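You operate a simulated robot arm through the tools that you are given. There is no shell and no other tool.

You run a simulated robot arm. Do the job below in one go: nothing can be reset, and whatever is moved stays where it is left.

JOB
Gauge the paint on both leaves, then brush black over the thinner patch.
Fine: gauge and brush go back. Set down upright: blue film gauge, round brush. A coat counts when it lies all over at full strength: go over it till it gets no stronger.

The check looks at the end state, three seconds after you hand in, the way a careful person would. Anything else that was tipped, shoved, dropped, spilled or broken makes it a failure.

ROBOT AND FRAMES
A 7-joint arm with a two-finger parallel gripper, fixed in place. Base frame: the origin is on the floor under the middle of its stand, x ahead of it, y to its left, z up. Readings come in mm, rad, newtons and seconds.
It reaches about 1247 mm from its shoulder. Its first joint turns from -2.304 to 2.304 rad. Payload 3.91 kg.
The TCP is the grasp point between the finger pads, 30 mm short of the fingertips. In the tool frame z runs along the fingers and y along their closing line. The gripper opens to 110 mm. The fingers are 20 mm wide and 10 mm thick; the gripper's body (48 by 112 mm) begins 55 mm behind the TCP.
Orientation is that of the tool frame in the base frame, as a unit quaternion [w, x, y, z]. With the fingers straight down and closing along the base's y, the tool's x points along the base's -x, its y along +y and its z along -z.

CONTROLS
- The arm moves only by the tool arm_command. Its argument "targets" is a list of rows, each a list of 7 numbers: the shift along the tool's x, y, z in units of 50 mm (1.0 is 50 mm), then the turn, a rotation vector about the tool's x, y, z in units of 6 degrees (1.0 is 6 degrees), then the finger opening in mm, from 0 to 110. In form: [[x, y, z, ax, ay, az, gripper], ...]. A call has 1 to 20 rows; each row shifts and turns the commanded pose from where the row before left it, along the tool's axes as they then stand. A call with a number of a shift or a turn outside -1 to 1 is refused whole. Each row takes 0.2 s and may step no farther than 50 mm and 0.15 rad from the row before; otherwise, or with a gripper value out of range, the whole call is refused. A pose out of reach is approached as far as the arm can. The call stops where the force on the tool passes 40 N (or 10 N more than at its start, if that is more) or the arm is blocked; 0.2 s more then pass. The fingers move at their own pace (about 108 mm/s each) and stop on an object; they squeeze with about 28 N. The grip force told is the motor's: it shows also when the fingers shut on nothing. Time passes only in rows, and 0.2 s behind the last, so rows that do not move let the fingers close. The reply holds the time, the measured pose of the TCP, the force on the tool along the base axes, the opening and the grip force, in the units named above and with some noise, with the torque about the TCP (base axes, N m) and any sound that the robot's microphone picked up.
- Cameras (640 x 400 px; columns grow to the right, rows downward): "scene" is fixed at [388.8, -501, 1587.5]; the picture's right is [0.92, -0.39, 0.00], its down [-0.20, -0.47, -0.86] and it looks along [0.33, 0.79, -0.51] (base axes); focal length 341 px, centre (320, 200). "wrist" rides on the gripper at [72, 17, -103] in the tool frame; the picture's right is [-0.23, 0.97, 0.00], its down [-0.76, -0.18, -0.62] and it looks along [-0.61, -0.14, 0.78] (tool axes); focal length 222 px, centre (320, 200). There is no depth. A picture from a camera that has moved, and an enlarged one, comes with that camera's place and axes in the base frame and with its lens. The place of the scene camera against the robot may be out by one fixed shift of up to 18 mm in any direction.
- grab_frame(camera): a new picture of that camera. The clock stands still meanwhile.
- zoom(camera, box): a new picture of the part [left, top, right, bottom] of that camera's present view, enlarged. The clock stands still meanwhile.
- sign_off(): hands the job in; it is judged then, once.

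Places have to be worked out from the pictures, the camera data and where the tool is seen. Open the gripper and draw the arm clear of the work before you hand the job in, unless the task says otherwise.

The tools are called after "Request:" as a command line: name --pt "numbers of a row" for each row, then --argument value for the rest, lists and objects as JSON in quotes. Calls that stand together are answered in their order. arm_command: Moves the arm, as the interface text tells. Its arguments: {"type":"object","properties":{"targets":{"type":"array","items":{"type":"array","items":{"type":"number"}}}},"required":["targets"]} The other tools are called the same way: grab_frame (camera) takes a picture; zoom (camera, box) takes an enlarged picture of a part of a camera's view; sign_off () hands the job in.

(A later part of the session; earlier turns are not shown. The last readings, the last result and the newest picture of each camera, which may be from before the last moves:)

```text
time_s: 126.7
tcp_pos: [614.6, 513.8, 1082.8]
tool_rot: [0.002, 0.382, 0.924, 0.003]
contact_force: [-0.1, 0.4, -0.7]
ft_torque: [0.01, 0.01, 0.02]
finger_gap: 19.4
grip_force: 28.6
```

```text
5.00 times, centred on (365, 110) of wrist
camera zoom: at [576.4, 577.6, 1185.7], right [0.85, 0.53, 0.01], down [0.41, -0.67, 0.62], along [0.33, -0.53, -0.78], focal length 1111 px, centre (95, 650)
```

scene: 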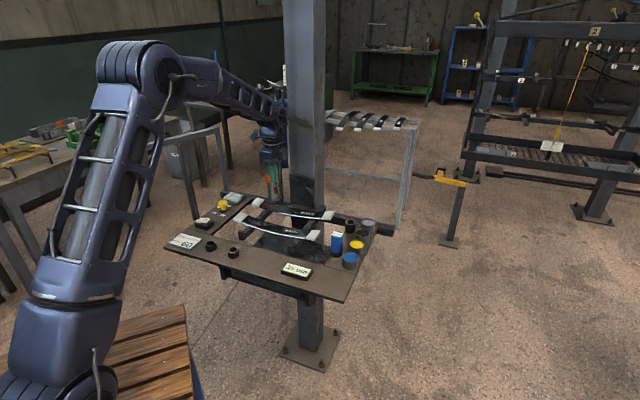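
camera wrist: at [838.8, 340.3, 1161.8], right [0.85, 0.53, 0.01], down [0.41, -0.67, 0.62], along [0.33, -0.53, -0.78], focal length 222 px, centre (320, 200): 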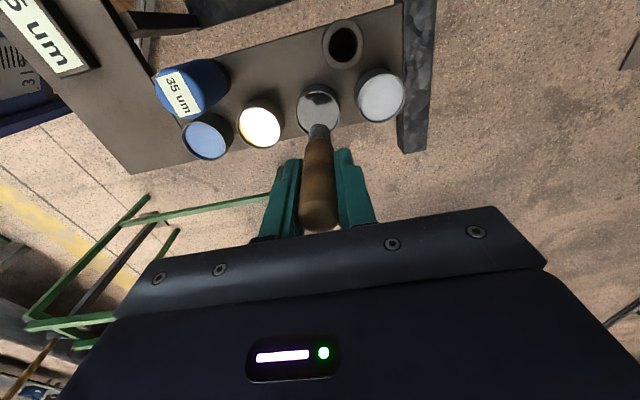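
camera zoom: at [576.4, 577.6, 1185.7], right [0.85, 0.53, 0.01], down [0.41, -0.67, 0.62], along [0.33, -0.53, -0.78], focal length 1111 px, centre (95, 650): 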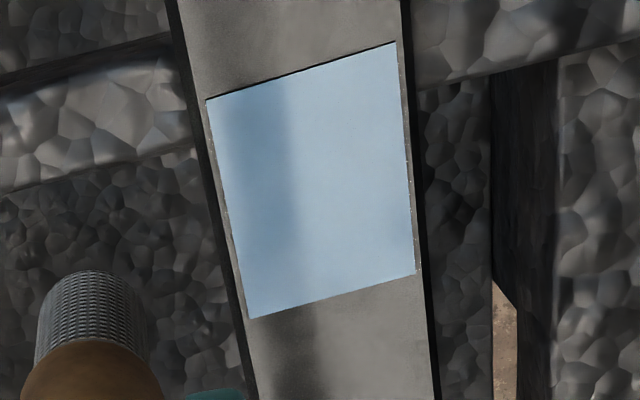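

Request:
zoom --camera "wrist" --box '[335, 75, 395, 135]'

Request:
zoom --camera "wrist" --box '[180, 40, 320, 180]'

Request:
grab_frame --camera "scene"

```text
6.67 times, centred on (365, 105) of wrist
camera zoom: at [576.4, 577.6, 1185.7], right [0.85, 0.53, 0.01], down [0.41, -0.67, 0.62], along [0.33, -0.53, -0.78], focal length 1481 px, centre (20, 833)
```

zoom: 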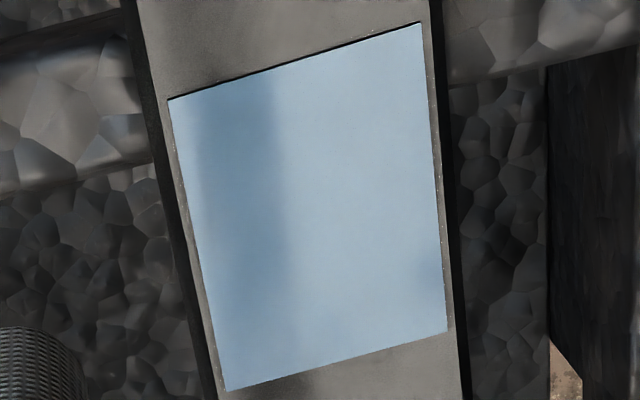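

```text
2.86 times, centred on (250, 110) of wrist
camera zoom: at [576.4, 577.6, 1185.7], right [0.85, 0.53, 0.01], down [0.41, -0.67, 0.62], along [0.33, -0.53, -0.78], focal length 635 px, centre (520, 457)
```

zoom: 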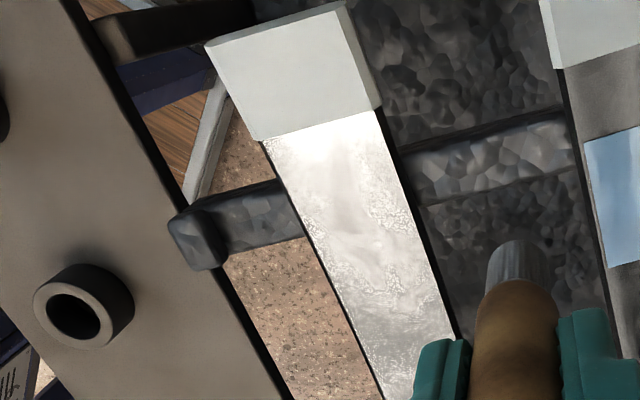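

```text
taken
```

scene: 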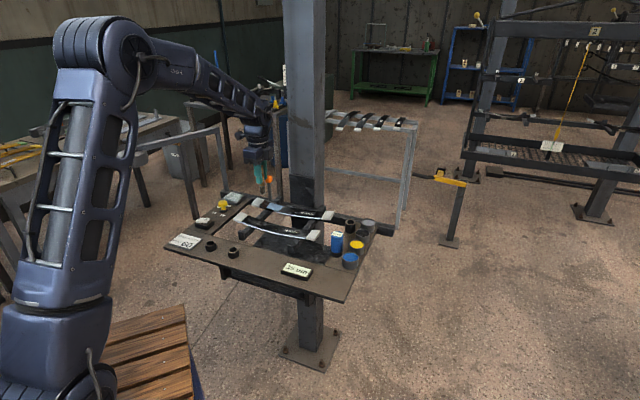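

The coat is now opaque and even, and it did not change between the last two passes, so it seems saturated; its light look comes with the gloss band also seen on the leaf. For safety I add one more loaded pass over the near-side lines and compare again.

Request:
arm_command --pt "-0.28 0.33 0 0 0 0 8" --pt "-0.3 0.34 0 0 0 0 8" --pt "0 0 0.6 0 0 0 8" --pt "0 0 0.6 0 0 0 8" --pt "0 0 0.37 0 0 0 8" --pt "0 0 0.03 0 0 0 8" --pt "0.02 0 0 0 0 0 8"

```text
time_s: 128.3
tcp_pos: [658.9, 521.0, 1002.6]
tool_rot: [0.002, 0.382, 0.924, 0.004]
contact_force: [0.1, -0.2, 0.1]
ft_torque: [-0.02, -0.01, -0.03]
finger_gap: 19.5
grip_force: 27.8
```

Request:
arm_command --pt "0 0 0.025 0 0 0 8" --pt "0.02 0 0.01 0 0 0 8"

```text
time_s: 128.9
tcp_pos: [658.3, 521.1, 1001.1]
tool_rot: [0.002, 0.383, 0.924, 0.003]
contact_force: [1.3, -0.9, 2.4]
ft_torque: [-0.03, -0.05, -0.02]
finger_gap: 19.7
grip_force: 28.6
```

Request:
arm_command --pt "0.1 0 0.004 0 0 0 8" --pt "0.1 0 -0.005 0 0 0 8" --pt "0.1 0 -0.006 0 0 0 8"

```text
time_s: 129.7
tcp_pos: [647.6, 531.6, 1001.9]
tool_rot: [0.002, 0.383, 0.924, 0.004]
contact_force: [4.1, -3.9, 15.3]
ft_torque: [-0.17, -0.25, -0.03]
finger_gap: 19.6
grip_force: 27.7
```

Request:
arm_command --pt "0.1 0 -0.02 0 0 0 8" --pt "0.1 0 -0.008 0 0 0 8" --pt "0.04 0 -0.004 0 0 0 8"

```text
time_s: 130.5
tcp_pos: [641.0, 539.9, 1004.3]
tool_rot: [0.002, 0.382, 0.924, 0.003]
contact_force: [3.7, -5.2, 11.5]
ft_torque: [-0.28, -0.2, 0.01]
finger_gap: 19.6
grip_force: 27.7
```

Request:
arm_command --pt "0.05 0 -0.012 0 0 0 8" --pt "0 0.15 0 0 0 0 8" --pt "-0.1 0 0.006 0 0 0 8" --pt "-0.1 0 0.007 0 0 0 8"

```text
time_s: 131.5
tcp_pos: [651.0, 540.5, 1002.7]
tool_rot: [0.002, 0.383, 0.924, 0.001]
contact_force: [1.0, 0.4, -1.5]
ft_torque: [0.01, 0.01, -0.01]
finger_gap: 19.7
grip_force: 28.1
```

Request:
arm_command --pt "0.1 0 0.012 0 0 0 8" --pt "-0.1 0 0.006 0 0 0 8" --pt "-0.1 0 0.006 0 0 0 8"

```text
time_s: 132.3
tcp_pos: [654.2, 537.5, 1002.4]
tool_rot: [0.002, 0.382, 0.924, 0.003]
contact_force: [-2.2, 2.6, 8.3]
ft_torque: [0.26, 0.22, 0.02]
finger_gap: 19.6
grip_force: 27.9
```

Request:
arm_command --pt "-0.1 0 0.006 0 0 0 8" --pt "-0.1 0 0.006 0 0 0 8" --pt "-0.1 0 0.005 0 0 0 8" --pt "-0.1 0 0.005 0 0 0 8"

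```text
time_s: 133.3
tcp_pos: [667.5, 522.9, 1002.7]
tool_rot: [0.001, 0.383, 0.924, 0.002]
contact_force: [-0.4, 0.5, 1.6]
ft_torque: [0.03, 0.05, -0.02]
finger_gap: 19.8
grip_force: 27.6
```

Request:
arm_command --pt "0 0.15 0.006 0 0 0 8" --pt "0.1 0 -0.003 0 0 0 8" --pt "0.1 0 -0.006 0 0 0 8" --pt "0.1 0 -0.008 0 0 0 8"

```text
time_s: 134.3
tcp_pos: [663.3, 537.4, 1002.1]
tool_rot: [0.003, 0.382, 0.924, 0.003]
contact_force: [1.3, -0.7, 5.4]
ft_torque: [-0.06, -0.09, 0.01]
finger_gap: 19.9
grip_force: 27.6
```

Request:
arm_command --pt "0.1 0 -0.007 0 0 0 8" --pt "0.1 0 -0.007 0 0 0 8" --pt "0.1 0 -0.008 0 0 0 8" --pt "0.06 0 -0.005 0 0 0 8"

```text
time_s: 135.3
tcp_pos: [648.0, 551.1, 1004.5]
tool_rot: [0.003, 0.381, 0.924, 0.002]
contact_force: [2.3, -1.8, 4.0]
ft_torque: [-0.1, -0.11, 0.01]
finger_gap: 19.6
grip_force: 28.3
```

Request:
arm_command --pt "0 0.15 0 0 0 0 8" --pt "-0.1 0 0.007 0 0 0 8" --pt "-0.1 0 0.007 0 0 0 8" --pt "-0.1 0 0.007 0 0 0 8"

```text
time_s: 136.3
tcp_pos: [664.0, 547.3, 1002.9]
tool_rot: [0.002, 0.382, 0.924, 0.003]
contact_force: [-4.1, 3.4, 14.8]
ft_torque: [0.4, 0.38, -0.01]
finger_gap: 19.7
grip_force: 28.2
```

Request:
arm_command --pt "-0.1 0 -0.004 0 0 0 8" --pt "-0.1 0 0.003 0 0 0 8" --pt "-0.1 0 0.004 0 0 0 8" --pt "-0.06 0 0.002 0 0 0 8"

```text
time_s: 137.3
tcp_pos: [678.6, 532.7, 1000.9]
tool_rot: [0.002, 0.383, 0.924, 0.002]
contact_force: [0.0, 0.1, -0.5]
ft_torque: [0.0, -0.01, -0.04]
finger_gap: 19.9
grip_force: 27.9
```

Request:
arm_command --pt "0 0 -0.1 0 0 0 8" --pt "0 0 -0.6 0 0 0 8" --pt "0 0 -0.6 0 0 0 8" --pt "0 0 -0.35 0 0 0 8" --pt "0.3 -0.6 0 0 0 0 8" --pt "0.3 -0.52 0 0 0 0 8" --pt "0 0 0 0 0 0 8"

Request:
zoom --camera "scene" --box '[264, 198, 288, 216]'

Request:
zoom --camera "wrist" --box '[320, 70, 410, 150]'

```text
time_s: 138.9
tcp_pos: [618.9, 516.5, 1082.6]
tool_rot: [0.002, 0.382, 0.924, 0.002]
contact_force: [-0.2, -1.0, 1.0]
ft_torque: [-0.01, -0.02, -0.01]
finger_gap: 19.8
grip_force: 27.9
```

```text
16.00 times, centred on (276, 207) of scene
camera zoom: at [388.8, -501.0, 1587.5], right [0.92, -0.39, 0.0], down [-0.2, -0.47, -0.86], along [0.33, 0.79, -0.51], focal length 5457 px, centre (1024, 88)
```

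zoom: 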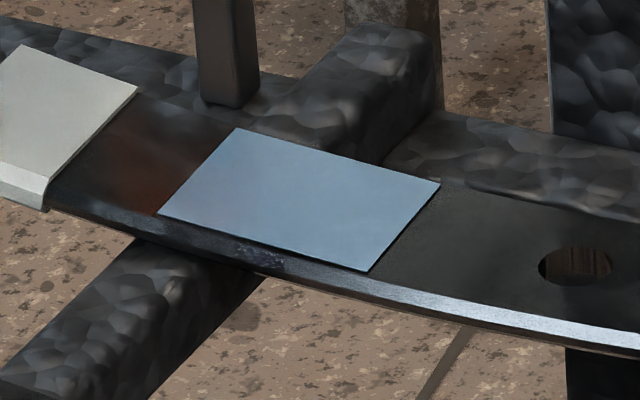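

```text
5.00 times, centred on (365, 110) of wrist
camera zoom: at [580.5, 580.1, 1186.9], right [0.85, 0.53, 0.01], down [0.41, -0.67, 0.62], along [0.33, -0.53, -0.78], focal length 1111 px, centre (95, 650)
```

zoom: 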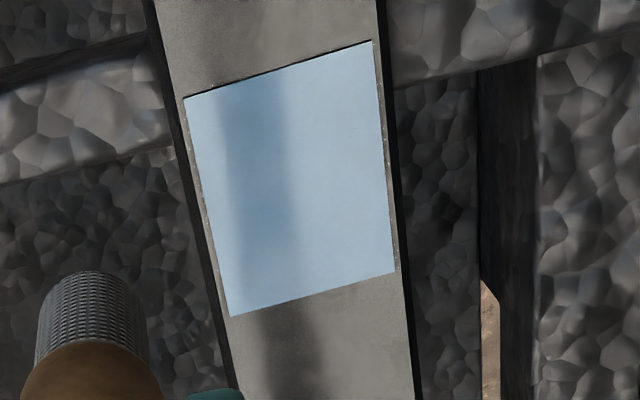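

The coat looks identical after another loaded pass, so it no longer gets stronger. To be certain the rims and corners are full too, I reload once more and will trace the perimeter of the patch.

Request:
arm_command --pt "-0.5 0 0 0 0 0 8" --pt "-0.9 0 0 0 0 0 8" --pt "-0.9 0 0 0 0 0 8" --pt "-0.9 0 0 0 0 0 8" --pt "-0.9 0.05 0 0 0 0 8" --pt "-0.9 0.1 0 0 0 0 8" --pt "-0.9 0.12 0 0 0 0 8" --pt "-0.8 0 0 0 0 0 8" --pt "-0.33 0 0 0 0 0 8" --pt "0 0 0.5 0 0 0 8" --pt "0 0 0.5 0 0 0 8" --pt "0 0 0.5 0 0 0 8" --pt "0 0 0 0 0 0 8"

Request:
zoom --camera "scene" --box '[335, 205, 385, 255]'

```text
time_s: 141.7
tcp_pos: [876.8, 275.4, 1009.1]
tool_rot: [0.002, 0.381, 0.924, 0.004]
contact_force: [0.0, -0.2, -0.5]
ft_torque: [0.02, -0.02, -0.01]
finger_gap: 19.9
grip_force: 28.1
```

```text
8.00 times, centred on (360, 230) of scene
camera zoom: at [388.8, -501.0, 1587.5], right [0.92, -0.39, 0.0], down [-0.2, -0.47, -0.86], along [0.33, 0.79, -0.51], focal length 2728 px, centre (0, -40)
```

zoom: 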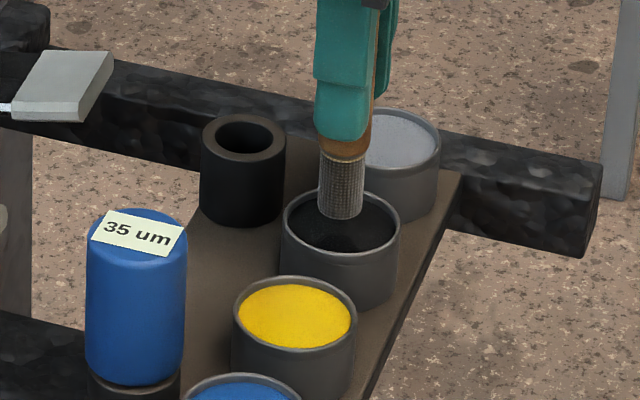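

Request:
arm_command --pt "0 0 0.1 0 0 0 8" --pt "0 0 0.06 0 0 0 8" --pt "0 0 0.03 0 0 0 8" --pt "0 0 0 0 0 0 8"

```text
time_s: 142.7
tcp_pos: [876.3, 275.8, 1000.6]
tool_rot: [0.002, 0.382, 0.924, 0.002]
contact_force: [0.0, 0.1, 0.4]
ft_torque: [-0.02, 0.08, 0.01]
finger_gap: 19.7
grip_force: 27.6
```

Request:
arm_command --pt "0 0 0.03 0 0 0 8" --pt "0 0 0.01 0 0 0 8" --pt "0 0 0 0 0 0 8" --pt "0 0 0 0 0 0 8"

```text
time_s: 143.7
tcp_pos: [876.8, 276.1, 999.4]
tool_rot: [0.002, 0.382, 0.924, 0.003]
contact_force: [-0.7, -1.8, 22.5]
ft_torque: [-0.09, 0.18, -0.03]
finger_gap: 19.6
grip_force: 28.0
```

Request:
arm_command --pt "0 0 -0.13 0 0 0 8" --pt "0 0 -0.6 0 0 0 8" --pt "0 0 -0.6 0 0 0 8" --pt "0 0 -0.4 0 0 0 8" --pt "0.6 0 0 0 0 0 8" --pt "0.9 0 0 0 0 0 8" --pt "0.9 0 0 0 0 0 8" --pt "0.9 0 0 0 0 0 8" --pt "0.9 0 0 0 0 0 8" --pt "0.9 0.1 0 0 0 0 8" --pt "0.8 0.15 0 0 0 0 8" --pt "0.46 0.1 0 0 0 0 8" --pt "0 0 0.6 0 0 0 8" --pt "0 0 0.6 0 0 0 8" --pt "0 0 0.38 0 0 0 8" --pt "0 0 0 0 0 0 8"

Request:
zoom --camera "scene" --box '[250, 180, 310, 225]'

```text
time_s: 147.1
tcp_pos: [662.8, 513.1, 1005.7]
tool_rot: [0.002, 0.382, 0.924, 0.003]
contact_force: [0.2, 0.1, -0.9]
ft_torque: [0.0, 0.01, 0.05]
finger_gap: 19.7
grip_force: 28.6
```

```text
8.89 times, centred on (280, 202) of scene
camera zoom: at [388.8, -501.0, 1587.5], right [0.92, -0.39, 0.0], down [-0.2, -0.47, -0.86], along [0.33, 0.79, -0.51], focal length 3031 px, centre (676, 178)
```

zoom: 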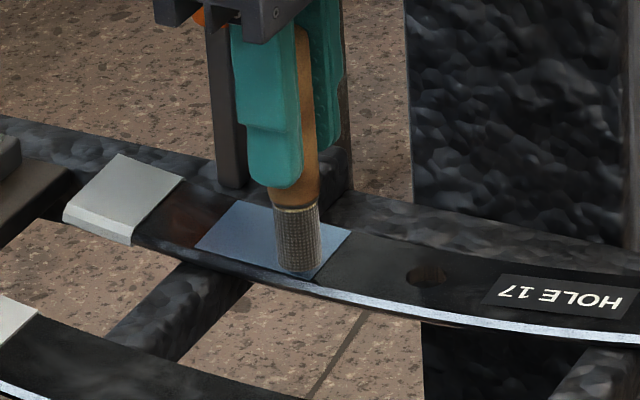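

Request:
arm_command --pt "0 0 0.05 0 0 0 8" --pt "0 0.02 0.025 0 0 0 8" --pt "0.02 0 0.005 0 0 0 8"

```text
time_s: 147.9
tcp_pos: [663.8, 514.4, 1001.7]
tool_rot: [0.002, 0.382, 0.924, 0.004]
contact_force: [0.1, 0.3, 0.2]
ft_torque: [-0.01, 0.02, -0.02]
finger_gap: 19.7
grip_force: 27.9
```

Request:
arm_command --pt "0.02 0 0.01 0 0 0 8" --pt "0.02 0 0.01 0 0 0 8"

```text
time_s: 148.5
tcp_pos: [662.6, 515.3, 1000.5]
tool_rot: [0.002, 0.382, 0.924, 0.002]
contact_force: [2.2, -3.1, 5.6]
ft_torque: [-0.11, -0.05, 0.02]
finger_gap: 20.0
grip_force: 28.3
```

Request:
arm_command --pt "0.1 0 -0.006 0 0 0 8" --pt "0.1 0 -0.006 0 0 0 8" --pt "0.1 0 -0.006 0 0 0 8" --pt "0.1 0 -0.007 0 0 0 8"

```text
time_s: 149.5
tcp_pos: [648.3, 529.5, 1002.9]
tool_rot: [0.002, 0.383, 0.924, 0.003]
contact_force: [2.7, -2.6, 10.2]
ft_torque: [-0.11, -0.12, 0.01]
finger_gap: 19.9
grip_force: 27.8
```

Request:
arm_command --pt "0.1 0 -0.01 0 0 0 8" --pt "0.1 0 -0.008 0 0 0 8" --pt "0.1 0 -0.009 0 0 0 8" --pt "0.1 0 -0.01 0 0 0 8"

```text
time_s: 150.5
tcp_pos: [635.6, 542.2, 1004.2]
tool_rot: [0.002, 0.383, 0.924, 0.003]
contact_force: [9.0, -8.6, 20.0]
ft_torque: [-0.46, -0.53, -0.03]
finger_gap: 19.8
grip_force: 28.2
```

Request:
arm_command --pt "0.03 0 -0.028 0 0 0 8" --pt "0 0.1 0 0 0 0 8" --pt "0 0.1 0 0 0 0 8" --pt "0 0.1 0 0 0 0 8"

```text
time_s: 151.5
tcp_pos: [642.0, 555.3, 1004.7]
tool_rot: [0.001, 0.383, 0.924, 0.001]
contact_force: [-4.3, -5.9, 16.0]
ft_torque: [-0.3, 0.35, 0.05]
finger_gap: 19.8
grip_force: 28.0
```

Request:
arm_command --pt "0 0 -0.025 0 0 0 8" --pt "0 0.05 0 0 0 0 8"

Request:
zoom --camera "scene" --box '[250, 180, 310, 225]'

```text
time_s: 152.1
tcp_pos: [644.8, 557.1, 1004.8]
tool_rot: [0.001, 0.382, 0.924, 0.002]
contact_force: [-0.6, -1.9, 2.5]
ft_torque: [-0.11, 0.01, -0.03]
finger_gap: 19.7
grip_force: 27.7
```

```text
8.89 times, centred on (280, 202) of scene
camera zoom: at [388.8, -501.0, 1587.5], right [0.92, -0.39, 0.0], down [-0.2, -0.47, -0.86], along [0.33, 0.79, -0.51], focal length 3031 px, centre (676, 178)
```

zoom: 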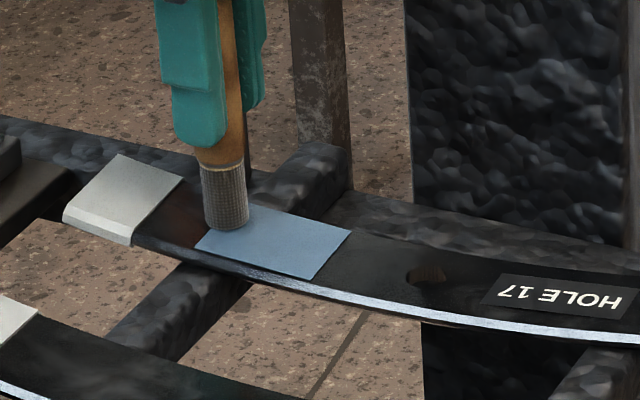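

Request:
arm_command --pt "0 0.1 0.002 0 0 0 8" --pt "0 0.1 0 0 0 0 8" --pt "0 0.1 0 0 0 0 8"

```text
time_s: 152.9
tcp_pos: [655.5, 568.2, 1007.4]
tool_rot: [0.002, 0.382, 0.924, 0.003]
contact_force: [0.0, 0.0, -0.9]
ft_torque: [-0.02, -0.03, 0.0]
finger_gap: 19.7
grip_force: 28.5
```

Request:
arm_command --pt "0 0.02 0.02 0 0 0 8" --pt "-0.06 0 0.015 0 0 0 8" --pt "-0.1 0 0.012 0 0 0 8"

```text
time_s: 153.7
tcp_pos: [662.5, 561.1, 1003.8]
tool_rot: [0.002, 0.382, 0.924, 0.003]
contact_force: [0.3, 0.1, -0.6]
ft_torque: [0.01, -0.03, 0.01]
finger_gap: 19.6
grip_force: 28.1
```

Request:
arm_command --pt "0.04 0 0.015 0 0 0 8" --pt "0.04 0 0.01 0 0 0 8"

```text
time_s: 154.3
tcp_pos: [659.2, 564.7, 1003.3]
tool_rot: [0.002, 0.382, 0.924, 0.003]
contact_force: [4.1, -6.4, 11.7]
ft_torque: [-0.35, -0.32, -0.02]
finger_gap: 19.6
grip_force: 28.5
```

Request:
arm_command --pt "-0.1 0 0 0 0 0 8" --pt "-0.1 0 0.006 0 0 0 8" --pt "-0.1 0 0.006 0 0 0 8" --pt "-0.1 0 0.006 0 0 0 8"

```text
time_s: 155.3
tcp_pos: [673.3, 551.5, 1002.1]
tool_rot: [0.001, 0.382, 0.924, 0.002]
contact_force: [-2.1, 1.4, 6.6]
ft_torque: [0.18, 0.18, -0.01]
finger_gap: 19.8
grip_force: 27.8
```

Request:
arm_command --pt "-0.1 0 0.006 0 0 0 8" --pt "-0.1 0 0.006 0 0 0 8" --pt "-0.1 0 0.006 0 0 0 8" --pt "-0.1 0 0.006 0 0 0 8"

```text
time_s: 156.3
tcp_pos: [689.0, 538.8, 1000.4]
tool_rot: [0.003, 0.382, 0.924, 0.002]
contact_force: [-2.1, 2.9, 7.1]
ft_torque: [0.18, 0.19, 0.03]
finger_gap: 19.8
grip_force: 27.9
```

Request:
arm_command --pt "0 -0.1 -0.006 0 0 0 8" --pt "0 -0.1 0 0 0 0 8" --pt "0 -0.1 0 0 0 0 8" --pt "0 -0.1 0 0 0 0 8"

```text
time_s: 157.3
tcp_pos: [673.1, 522.3, 1000.6]
tool_rot: [0.002, 0.382, 0.924, 0.003]
contact_force: [3.7, 3.1, 11.8]
ft_torque: [0.34, -0.13, -0.08]
finger_gap: 19.8
grip_force: 27.7
```

Request:
arm_command --pt "0 -0.1 -0.01 0 0 0 8" --pt "0 -0.1 0 0 0 0 8" --pt "0 -0.1 0 0 0 0 8"

Request:
zoom --camera "scene" --box '[250, 180, 310, 225]'

```text
time_s: 158.1
tcp_pos: [663.3, 511.8, 1001.0]
tool_rot: [0.002, 0.382, 0.924, 0.003]
contact_force: [0.4, 0.1, 3.3]
ft_torque: [0.05, 0.01, 0.03]
finger_gap: 19.7
grip_force: 27.8
```

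```text
8.89 times, centred on (280, 202) of scene
camera zoom: at [388.8, -501.0, 1587.5], right [0.92, -0.39, 0.0], down [-0.2, -0.47, -0.86], along [0.33, 0.79, -0.51], focal length 3031 px, centre (676, 178)
```

zoom: 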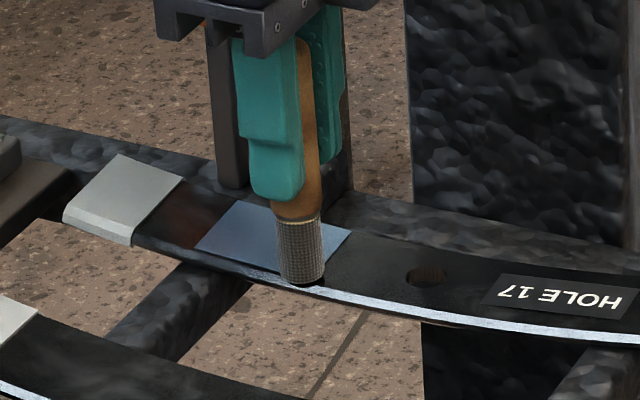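

Perimeter done, leaf unmoved. I lift off and inspect the finished patch again before returning the brush.

Request:
arm_command --pt "0 0 -0.1 0 0 0 8" --pt "0 0 -0.6 0 0 0 8" --pt "0 0 -0.6 0 0 0 8" --pt "0 0 -0.5 0 0 0 8" --pt "-0.6 -0.3 0 0 0 0 8" --pt "-0.6 -0.3 0 0 0 0 8" --pt "0 0 0 0 0 0 8"

Request:
zoom --camera "scene" --box '[264, 198, 288, 216]'

Request:
grab_frame --camera "wrist"

Request:
zoom --camera "wrist" --box '[260, 0, 420, 100]'

```text
time_s: 159.7
tcp_pos: [683.1, 447.5, 1088.5]
tool_rot: [0.001, 0.383, 0.924, 0.002]
contact_force: [0.2, 0.3, -0.4]
ft_torque: [-0.01, 0.01, -0.02]
finger_gap: 19.7
grip_force: 28.2
```

```text
16.00 times, centred on (276, 207) of scene
camera zoom: at [388.8, -501.0, 1587.5], right [0.92, -0.39, 0.0], down [-0.2, -0.47, -0.86], along [0.33, 0.79, -0.51], focal length 5457 px, centre (1024, 88)
```

zoom: 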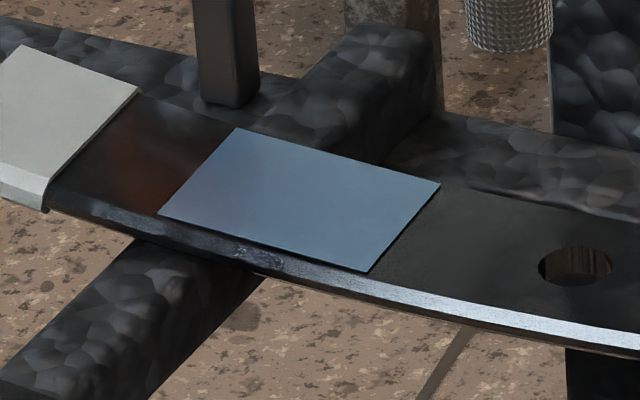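

```text
taken
camera wrist: at [644.8, 510.8, 1192.2], right [0.85, 0.53, 0.01], down [0.41, -0.67, 0.62], along [0.33, -0.53, -0.78], focal length 222 px, centre (320, 200)
```

wrist: 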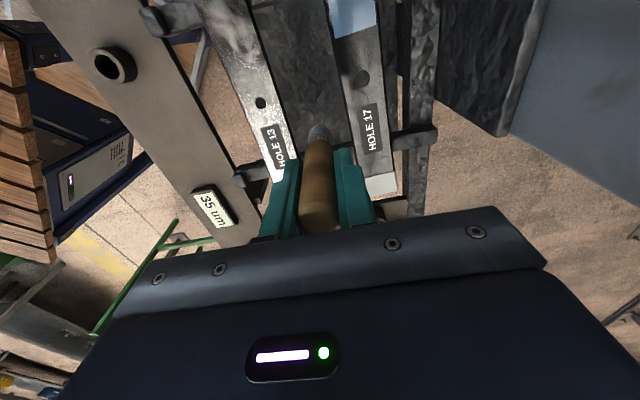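

```text
4.00 times, centred on (340, 50) of wrist
camera zoom: at [644.8, 510.8, 1192.2], right [0.85, 0.53, 0.01], down [0.41, -0.67, 0.62], along [0.33, -0.53, -0.78], focal length 888 px, centre (240, 800)
```

zoom: 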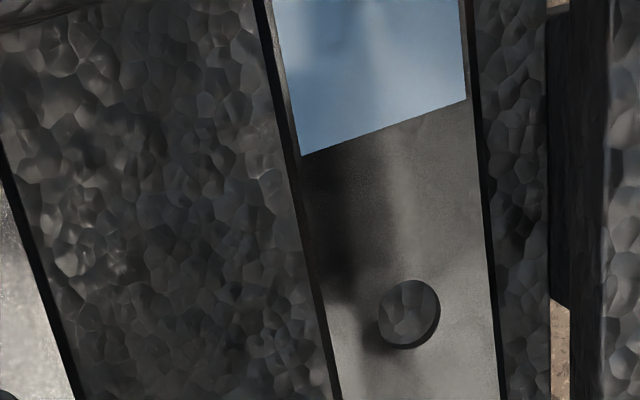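

Request:
arm_command --pt "0.6 0 0 0 0 0 8" --pt "0.7 0.03 0.1 0 0 0 8" --pt "0.57 0 0 0 0 0 8" --pt "0 0 0 0 0 0 8"

Request:
zoom --camera "scene" --box '[264, 198, 288, 216]'

Request:
zoom --camera "wrist" --box '[320, 70, 410, 150]'

```text
time_s: 160.7
tcp_pos: [617.0, 517.3, 1083.4]
tool_rot: [0.002, 0.383, 0.924, 0.003]
contact_force: [0.2, 0.2, -0.8]
ft_torque: [-0.01, -0.01, -0.02]
finger_gap: 19.7
grip_force: 28.0
```

```text
16.00 times, centred on (276, 207) of scene
camera zoom: at [388.8, -501.0, 1587.5], right [0.92, -0.39, 0.0], down [-0.2, -0.47, -0.86], along [0.33, 0.79, -0.51], focal length 5457 px, centre (1024, 88)
```

zoom: 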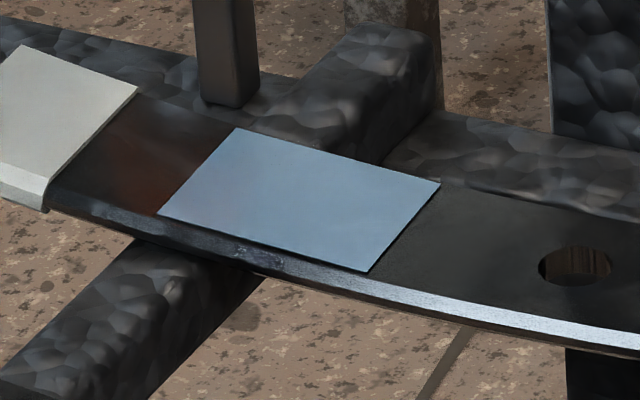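

```text
5.00 times, centred on (365, 110) of wrist
camera zoom: at [577.6, 580.4, 1187.7], right [0.85, 0.53, 0.01], down [0.41, -0.67, 0.62], along [0.33, -0.53, -0.78], focal length 1111 px, centre (95, 650)
```

zoom: 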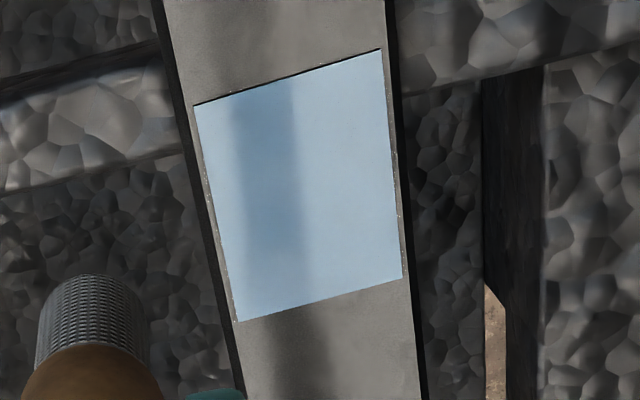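

With the arm in the same pose the patch looks unchanged, so the coat gets no stronger and lies all over. Now I carry the brush back above its cup near (866,336).

Request:
arm_command --pt "-0.5 0 0 0 0 0 8" --pt "-0.9 0 0 0 0 0 8" --pt "-0.9 0 0 0 0 0 8" --pt "-0.9 0 0 0 0 0 8" --pt "-0.9 0.2 0 0 0 0 8" --pt "-0.9 0.35 0 0 0 0 8" --pt "-0.7 0.3 0 0 0 0 8" --pt "-0.38 0.1 0 0 0 0 8" --pt "0 0 0.3 0 0 0 8" --pt "0 0 0 0 0 0 8"

Request:
zoom --camera "wrist" --box '[240, 50, 400, 210]'

Request:
zoom --camera "scene" --box '[325, 185, 385, 245]'

```text
time_s: 162.9
tcp_pos: [869.1, 334.2, 1070.8]
tool_rot: [0.002, 0.383, 0.924, 0.002]
contact_force: [-0.6, -0.1, -0.9]
ft_torque: [-0.04, 0.0, -0.03]
finger_gap: 19.6
grip_force: 27.2
```

```text
2.50 times, centred on (320, 130) of wrist
camera zoom: at [830.3, 397.8, 1174.6], right [0.85, 0.53, 0.01], down [0.41, -0.67, 0.62], along [0.33, -0.53, -0.78], focal length 555 px, centre (320, 375)
```

zoom: 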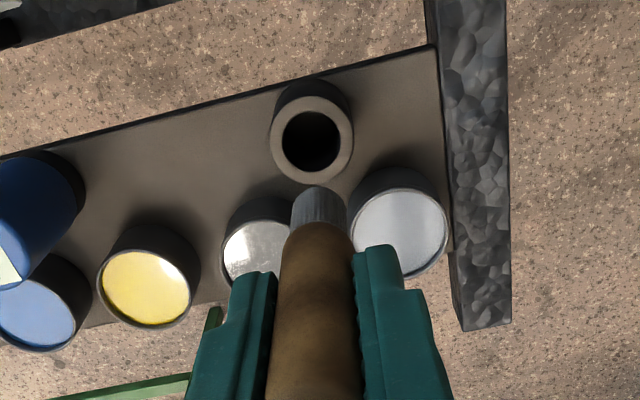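

```text
6.67 times, centred on (355, 215) of scene
camera zoom: at [388.8, -501.0, 1587.5], right [0.92, -0.39, 0.0], down [-0.2, -0.47, -0.86], along [0.33, 0.79, -0.51], focal length 2274 px, centre (87, 100)
```

zoom: 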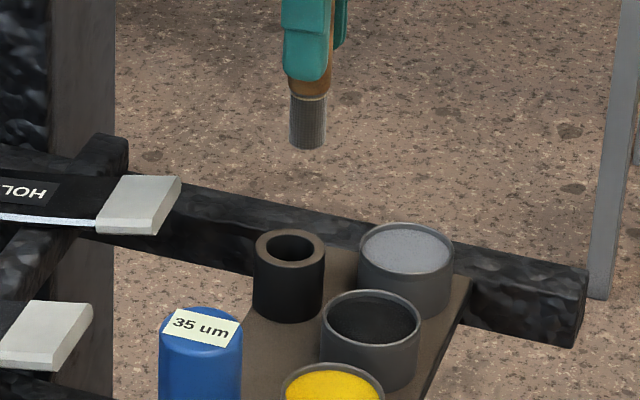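

The cup centre works out about 5.5 mm back along the leaf direction and 3 mm toward me from the tool axis. I correct that and lower to just above the cup to check alignment.

Request:
arm_command --pt "0.113 -0.057 0.4 0 0 0 8" --pt "0 0 0.5 0 0 0 8" --pt "0 0 0.15 0 0 0 8" --pt "0 0 0 0 0 0 8"

Request:
zoom --camera "wrist" --box '[240, 80, 400, 220]'

Request:
zoom --camera "scene" --box '[330, 205, 370, 245]'

```text
time_s: 163.9
tcp_pos: [862.4, 336.3, 1018.5]
tool_rot: [0.002, 0.382, 0.924, 0.003]
contact_force: [0.4, -0.5, 0.2]
ft_torque: [-0.01, 0.02, -0.02]
finger_gap: 19.7
grip_force: 28.2
```

```text
2.86 times, centred on (320, 150) of wrist
camera zoom: at [822.4, 399.4, 1121.7], right [0.85, 0.53, 0.01], down [0.41, -0.67, 0.62], along [0.33, -0.53, -0.78], focal length 635 px, centre (320, 343)
```

zoom: 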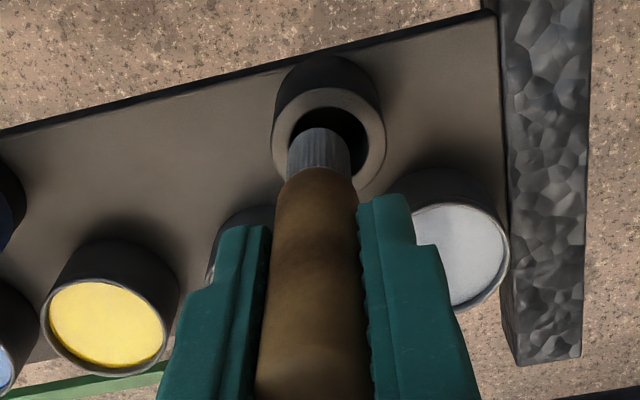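

```text
10.00 times, centred on (350, 225) of scene
camera zoom: at [388.8, -501.0, 1587.5], right [0.92, -0.39, 0.0], down [-0.2, -0.47, -0.86], along [0.33, 0.79, -0.51], focal length 3410 px, centre (20, -50)
```

zoom: 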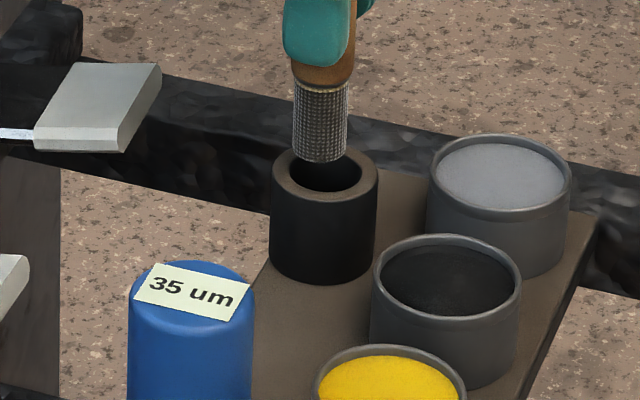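

The picture shows the cup about 3 mm to the far side of the bristles. I nudge that way, then lower the tip to the cup's mouth and look again.

Request:
arm_command --pt "0 0.055 0 0 0 0 8" --pt "0 0 0.1 0 0 0 8" --pt "0 0 0 0 0 0 8"

Request:
zoom --camera "wrist" --box '[240, 80, 400, 220]'

Request:
zoom --camera "scene" --box '[330, 205, 370, 245]'

```text
time_s: 164.7
tcp_pos: [862.8, 339.2, 1013.1]
tool_rot: [0.002, 0.382, 0.924, 0.003]
contact_force: [0.1, -0.2, -1.0]
ft_torque: [-0.03, -0.01, 0.01]
finger_gap: 19.7
grip_force: 28.5
```

```text
2.86 times, centred on (320, 150) of wrist
camera zoom: at [823.7, 401.2, 1117.1], right [0.85, 0.53, 0.01], down [0.41, -0.67, 0.62], along [0.33, -0.53, -0.78], focal length 635 px, centre (320, 343)
```

zoom: 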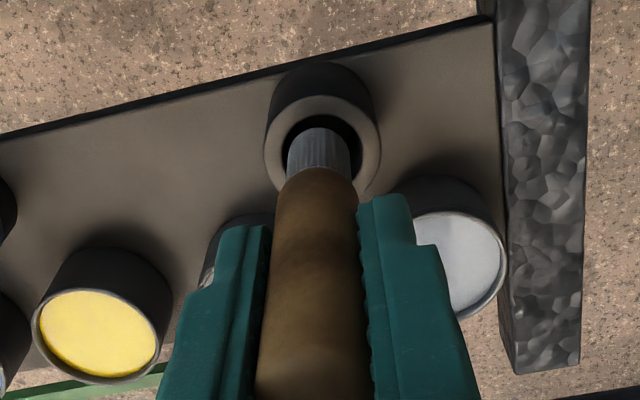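

```text
10.00 times, centred on (350, 225) of scene
camera zoom: at [388.8, -501.0, 1587.5], right [0.92, -0.39, 0.0], down [-0.2, -0.47, -0.86], along [0.33, 0.79, -0.51], focal length 3410 px, centre (20, -50)
```

zoom: 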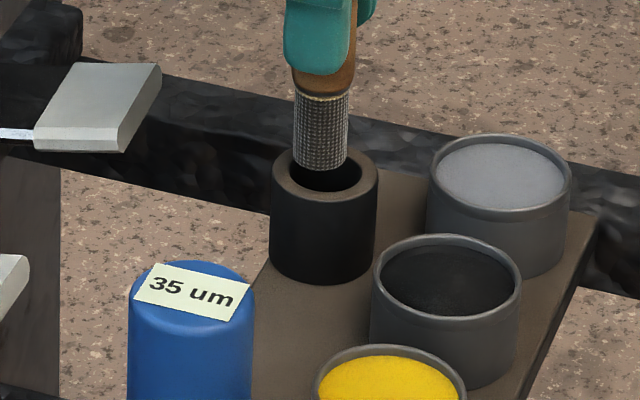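

Request:
arm_command --pt "0 0 0.1 0 0 0 8" --pt "0 0 0.1 0 0 0 8" --pt "0 0 0 0 0 0 8"

Request:
zoom --camera "wrist" --box '[240, 80, 400, 220]'

Request:
zoom --camera "scene" --box '[330, 205, 370, 245]'

```text
time_s: 165.5
tcp_pos: [862.2, 339.4, 1003.4]
tool_rot: [0.002, 0.381, 0.924, 0.002]
contact_force: [0.2, 0.1, -0.5]
ft_torque: [0.01, -0.03, -0.01]
finger_gap: 19.8
grip_force: 28.0
```

```text
2.86 times, centred on (320, 150) of wrist
camera zoom: at [824.1, 402.3, 1107.6], right [0.85, 0.53, 0.01], down [0.41, -0.67, 0.62], along [0.33, -0.53, -0.78], focal length 635 px, centre (320, 343)
```

zoom: 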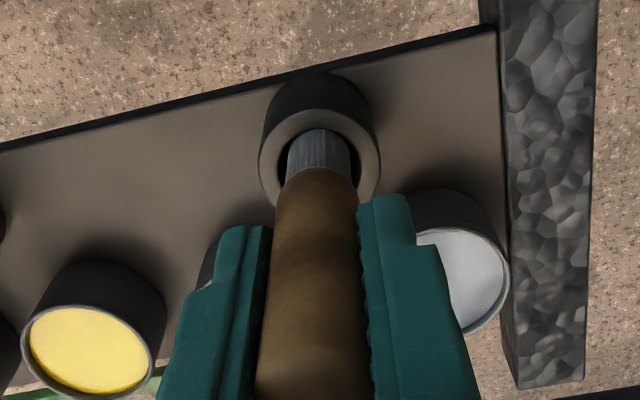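

```text
10.00 times, centred on (350, 225) of scene
camera zoom: at [388.8, -501.0, 1587.5], right [0.92, -0.39, 0.0], down [-0.2, -0.47, -0.86], along [0.33, 0.79, -0.51], focal length 3410 px, centre (20, -50)
```

zoom: 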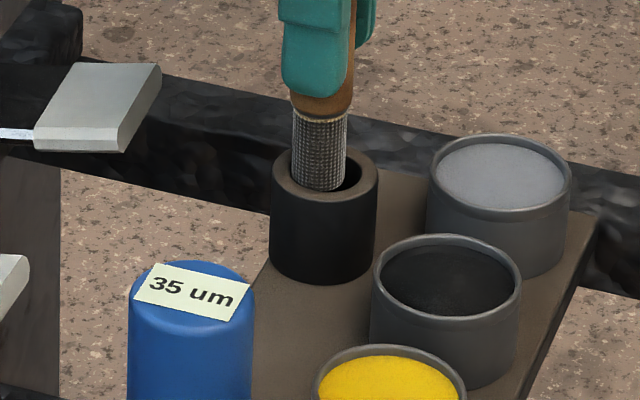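

Request:
arm_command --pt "0 0 0.1 0 0 0 8" --pt "0 0 0.1 0 0 0 8" --pt "0 0 0 0 0 0 8"

Request:
zoom --camera "scene" --box '[330, 205, 370, 245]'

```text
time_s: 166.3
tcp_pos: [863.4, 338.4, 993.8]
tool_rot: [0.002, 0.382, 0.924, 0.002]
contact_force: [-0.4, 0.2, -0.5]
ft_torque: [0.02, 0.03, -0.01]
finger_gap: 19.9
grip_force: 28.2
```

```text
10.00 times, centred on (350, 225) of scene
camera zoom: at [388.8, -501.0, 1587.5], right [0.92, -0.39, 0.0], down [-0.2, -0.47, -0.86], along [0.33, 0.79, -0.51], focal length 3410 px, centre (20, -50)
```

zoom: 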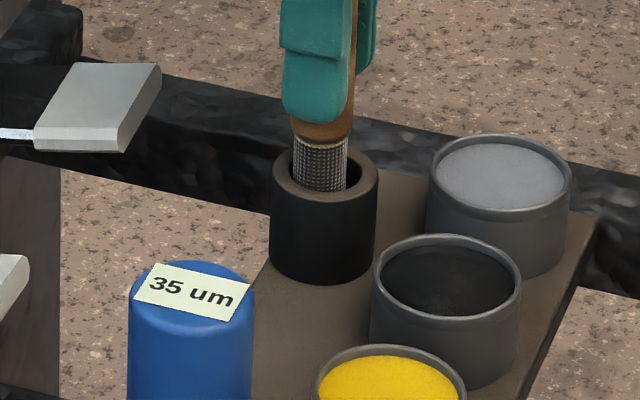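

Request:
arm_command --pt "-0.03 0 0 0 0 0 8" --pt "0 0 0.08 0 0 0 8" --pt "0 0 0 0 0 0 8"

Request:
zoom --camera "scene" --box '[330, 205, 370, 245]'

Request:
zoom --camera "wrist" --box '[240, 80, 400, 220]'

```text
time_s: 167.1
tcp_pos: [864.1, 336.9, 989.7]
tool_rot: [0.002, 0.383, 0.924, 0.001]
contact_force: [-0.1, 0.2, -0.5]
ft_torque: [-0.01, -0.01, -0.01]
finger_gap: 19.8
grip_force: 27.6
```

```text
10.00 times, centred on (350, 225) of scene
camera zoom: at [388.8, -501.0, 1587.5], right [0.92, -0.39, 0.0], down [-0.2, -0.47, -0.86], along [0.33, 0.79, -0.51], focal length 3410 px, centre (20, -50)
```

zoom: 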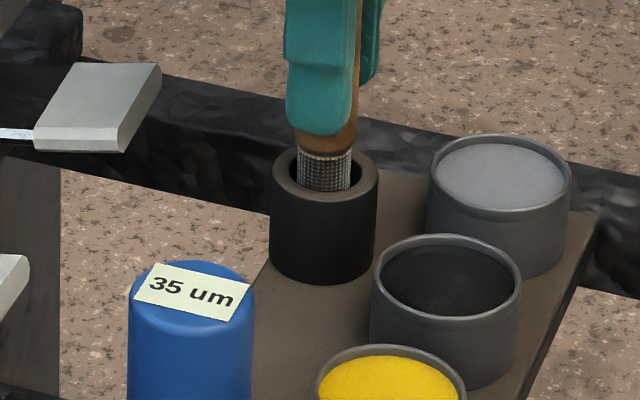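

```text
2.86 times, centred on (320, 150) of wrist
camera zoom: at [825.4, 400.4, 1093.6], right [0.85, 0.53, 0.01], down [0.41, -0.67, 0.62], along [0.33, -0.53, -0.78], focal length 635 px, centre (320, 343)
```

zoom: 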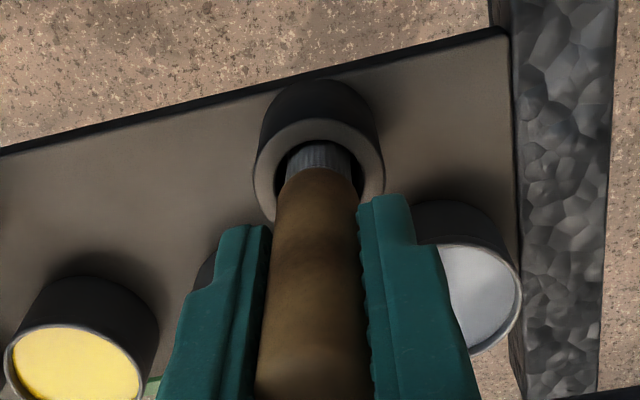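

Request:
arm_command --pt "0 0 0.08 0 0 0 8" --pt "0 0 0.06 0 0 0 8" --pt "0 0 0 0 0 0 8"

Request:
zoom --camera "scene" --box '[330, 205, 370, 245]'

```text
time_s: 167.9
tcp_pos: [864.8, 339.1, 983.5]
tool_rot: [0.003, 0.382, 0.924, 0.002]
contact_force: [0.3, 0.9, 0.7]
ft_torque: [0.01, 0.01, -0.02]
finger_gap: 19.5
grip_force: 27.7
```

```text
10.00 times, centred on (350, 225) of scene
camera zoom: at [388.8, -501.0, 1587.5], right [0.92, -0.39, 0.0], down [-0.2, -0.47, -0.86], along [0.33, 0.79, -0.51], focal length 3410 px, centre (20, -50)
```

zoom: 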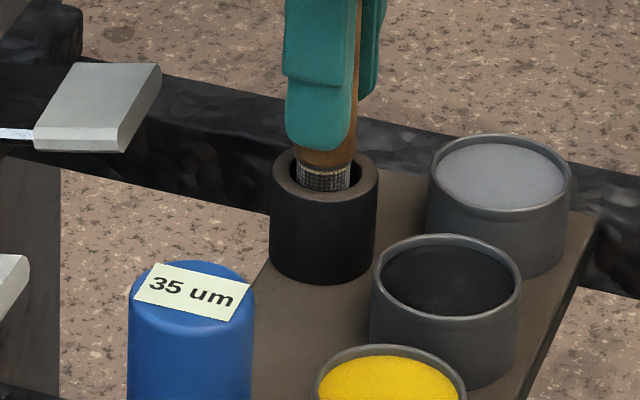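

Request:
arm_command --pt "0 0 0.06 0 0 0 8" --pt "0 0 0.04 0 0 0 8" --pt "0 0 0 0 0 0 8"

Request:
zoom --camera "scene" --box '[330, 205, 370, 245]'

```text
time_s: 168.7
tcp_pos: [864.8, 337.3, 977.1]
tool_rot: [0.001, 0.382, 0.924, 0.002]
contact_force: [-1.4, 0.2, -0.1]
ft_torque: [-0.01, 0.01, -0.03]
finger_gap: 19.8
grip_force: 27.7
```

```text
10.00 times, centred on (350, 225) of scene
camera zoom: at [388.8, -501.0, 1587.5], right [0.92, -0.39, 0.0], down [-0.2, -0.47, -0.86], along [0.33, 0.79, -0.51], focal length 3410 px, centre (20, -50)
```

zoom: 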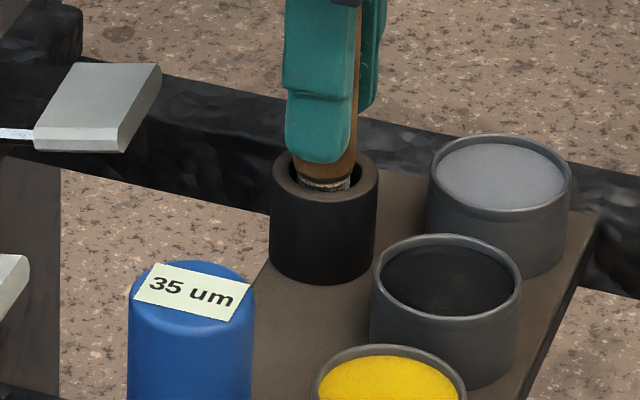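

Request:
arm_command --pt "0 0 0.04 0 0 0 8" --pt "0 0 0.02 0 0 0 8" --pt "0 0 0 0 0 0 8"

```text
time_s: 169.5
tcp_pos: [865.2, 338.2, 975.2]
tool_rot: [0.001, 0.382, 0.924, 0.003]
contact_force: [0.0, 0.2, -0.2]
ft_torque: [0.01, -0.02, -0.02]
finger_gap: 19.6
grip_force: 27.7
```

Request:
arm_command --pt "0 0 0.04 0 0 0 8" --pt "0 0 0.02 0 0 0 8" --pt "0 0 0 0 0 0 8"

Request:
zoom --camera "scene" --box '[330, 205, 370, 245]'

```text
time_s: 170.3
tcp_pos: [865.8, 338.1, 973.8]
tool_rot: [0.002, 0.383, 0.924, 0.003]
contact_force: [-3.6, -9.8, 18.8]
ft_torque: [-0.46, 0.21, -0.01]
finger_gap: 19.8
grip_force: 28.4
```

```text
10.00 times, centred on (350, 225) of scene
camera zoom: at [388.8, -501.0, 1587.5], right [0.92, -0.39, 0.0], down [-0.2, -0.47, -0.86], along [0.33, 0.79, -0.51], focal length 3410 px, centre (20, -50)
```

zoom: 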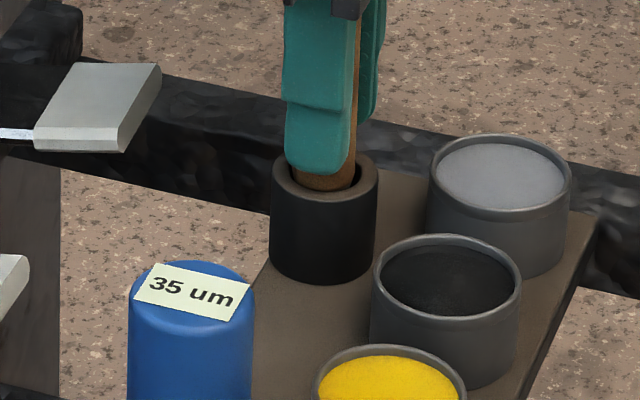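

The handle touches the cup wall slightly on the far side. I relieve it by easing up a millimetre and shifting 1.5 mm toward the near side, then re-check force.

Request:
arm_command --pt "0 0 -0.025 0 0 0 8" --pt "0.01 -0.03 0 0 0 0 8" --pt "0 0 0 0 0 0 8"

Request:
zoom --camera "wrist" --box '[240, 80, 400, 220]'

```text
time_s: 171.1
tcp_pos: [864.1, 337.6, 973.2]
tool_rot: [0.002, 0.382, 0.924, 0.002]
contact_force: [14.2, -2.8, 9.8]
ft_torque: [0.04, -0.6, -0.09]
finger_gap: 19.8
grip_force: 27.9
```

```text
2.86 times, centred on (320, 150) of wrist
camera zoom: at [824.3, 401.2, 1076.8], right [0.85, 0.53, 0.01], down [0.41, -0.67, 0.62], along [0.33, -0.53, -0.78], focal length 635 px, centre (320, 343)
```

zoom: 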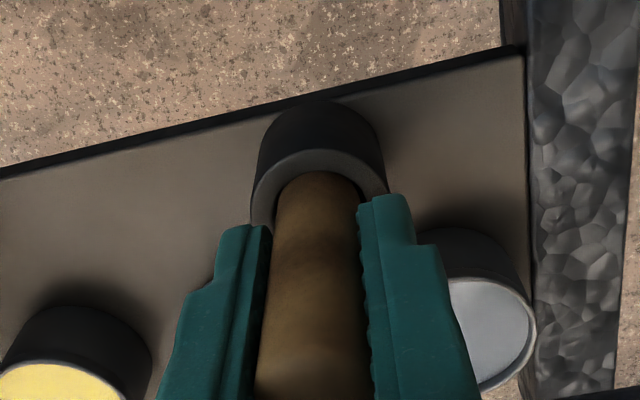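

Request:
arm_command --pt "-0.03 0.012 0 0 0 0 8" --pt "0 0 0 0 0 0 8"

```text
time_s: 171.7
tcp_pos: [864.6, 338.6, 972.6]
tool_rot: [0.001, 0.381, 0.924, 0.003]
contact_force: [-2.4, -1.9, 12.5]
ft_torque: [0.03, 0.31, 0.03]
finger_gap: 19.8
grip_force: 28.7
```

Side force is gone and the brush rests on the bottom (about 12 N down). I ease up slightly, then open the fingers.

Request:
arm_command --pt "0 0 -0.015 0 0 0 8" --pt "0 0 0 0 0 0 8" --pt "0 0 0 0 0 0 24" --pt "0 0 0 0 0 0 34" --pt "0 0 0 0 0 0 50" --pt "0 0 0 0 0 0 56" --pt "0 0 0 0 0 0 56"

Request:
zoom --camera "wrist" --box '[220, 80, 420, 220]'

Request:
zoom --camera "scene" --box '[330, 200, 380, 250]'

```text
time_s: 173.3
tcp_pos: [864.7, 337.6, 973.3]
tool_rot: [0.002, 0.382, 0.924, 0.003]
contact_force: [0.1, 0.1, 0.5]
ft_torque: [0.0, 0.01, 0.0]
finger_gap: 56.0
grip_force: 0.0
```

```text
2.86 times, centred on (320, 150) of wrist
camera zoom: at [825.8, 400.6, 1076.9], right [0.85, 0.53, 0.01], down [0.41, -0.67, 0.62], along [0.33, -0.53, -0.78], focal length 635 px, centre (320, 343)
```

zoom: 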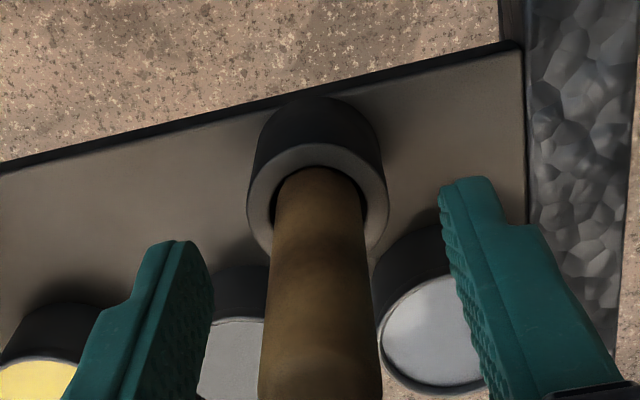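

```text
8.00 times, centred on (355, 225) of scene
camera zoom: at [388.8, -501.0, 1587.5], right [0.92, -0.39, 0.0], down [-0.2, -0.47, -0.86], along [0.33, 0.79, -0.51], focal length 2728 px, centre (40, 0)
```

zoom: 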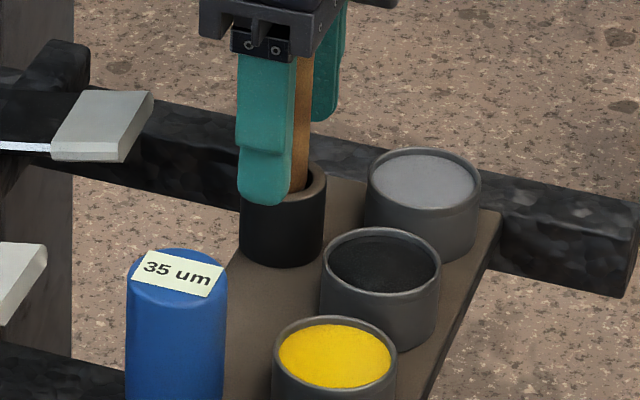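

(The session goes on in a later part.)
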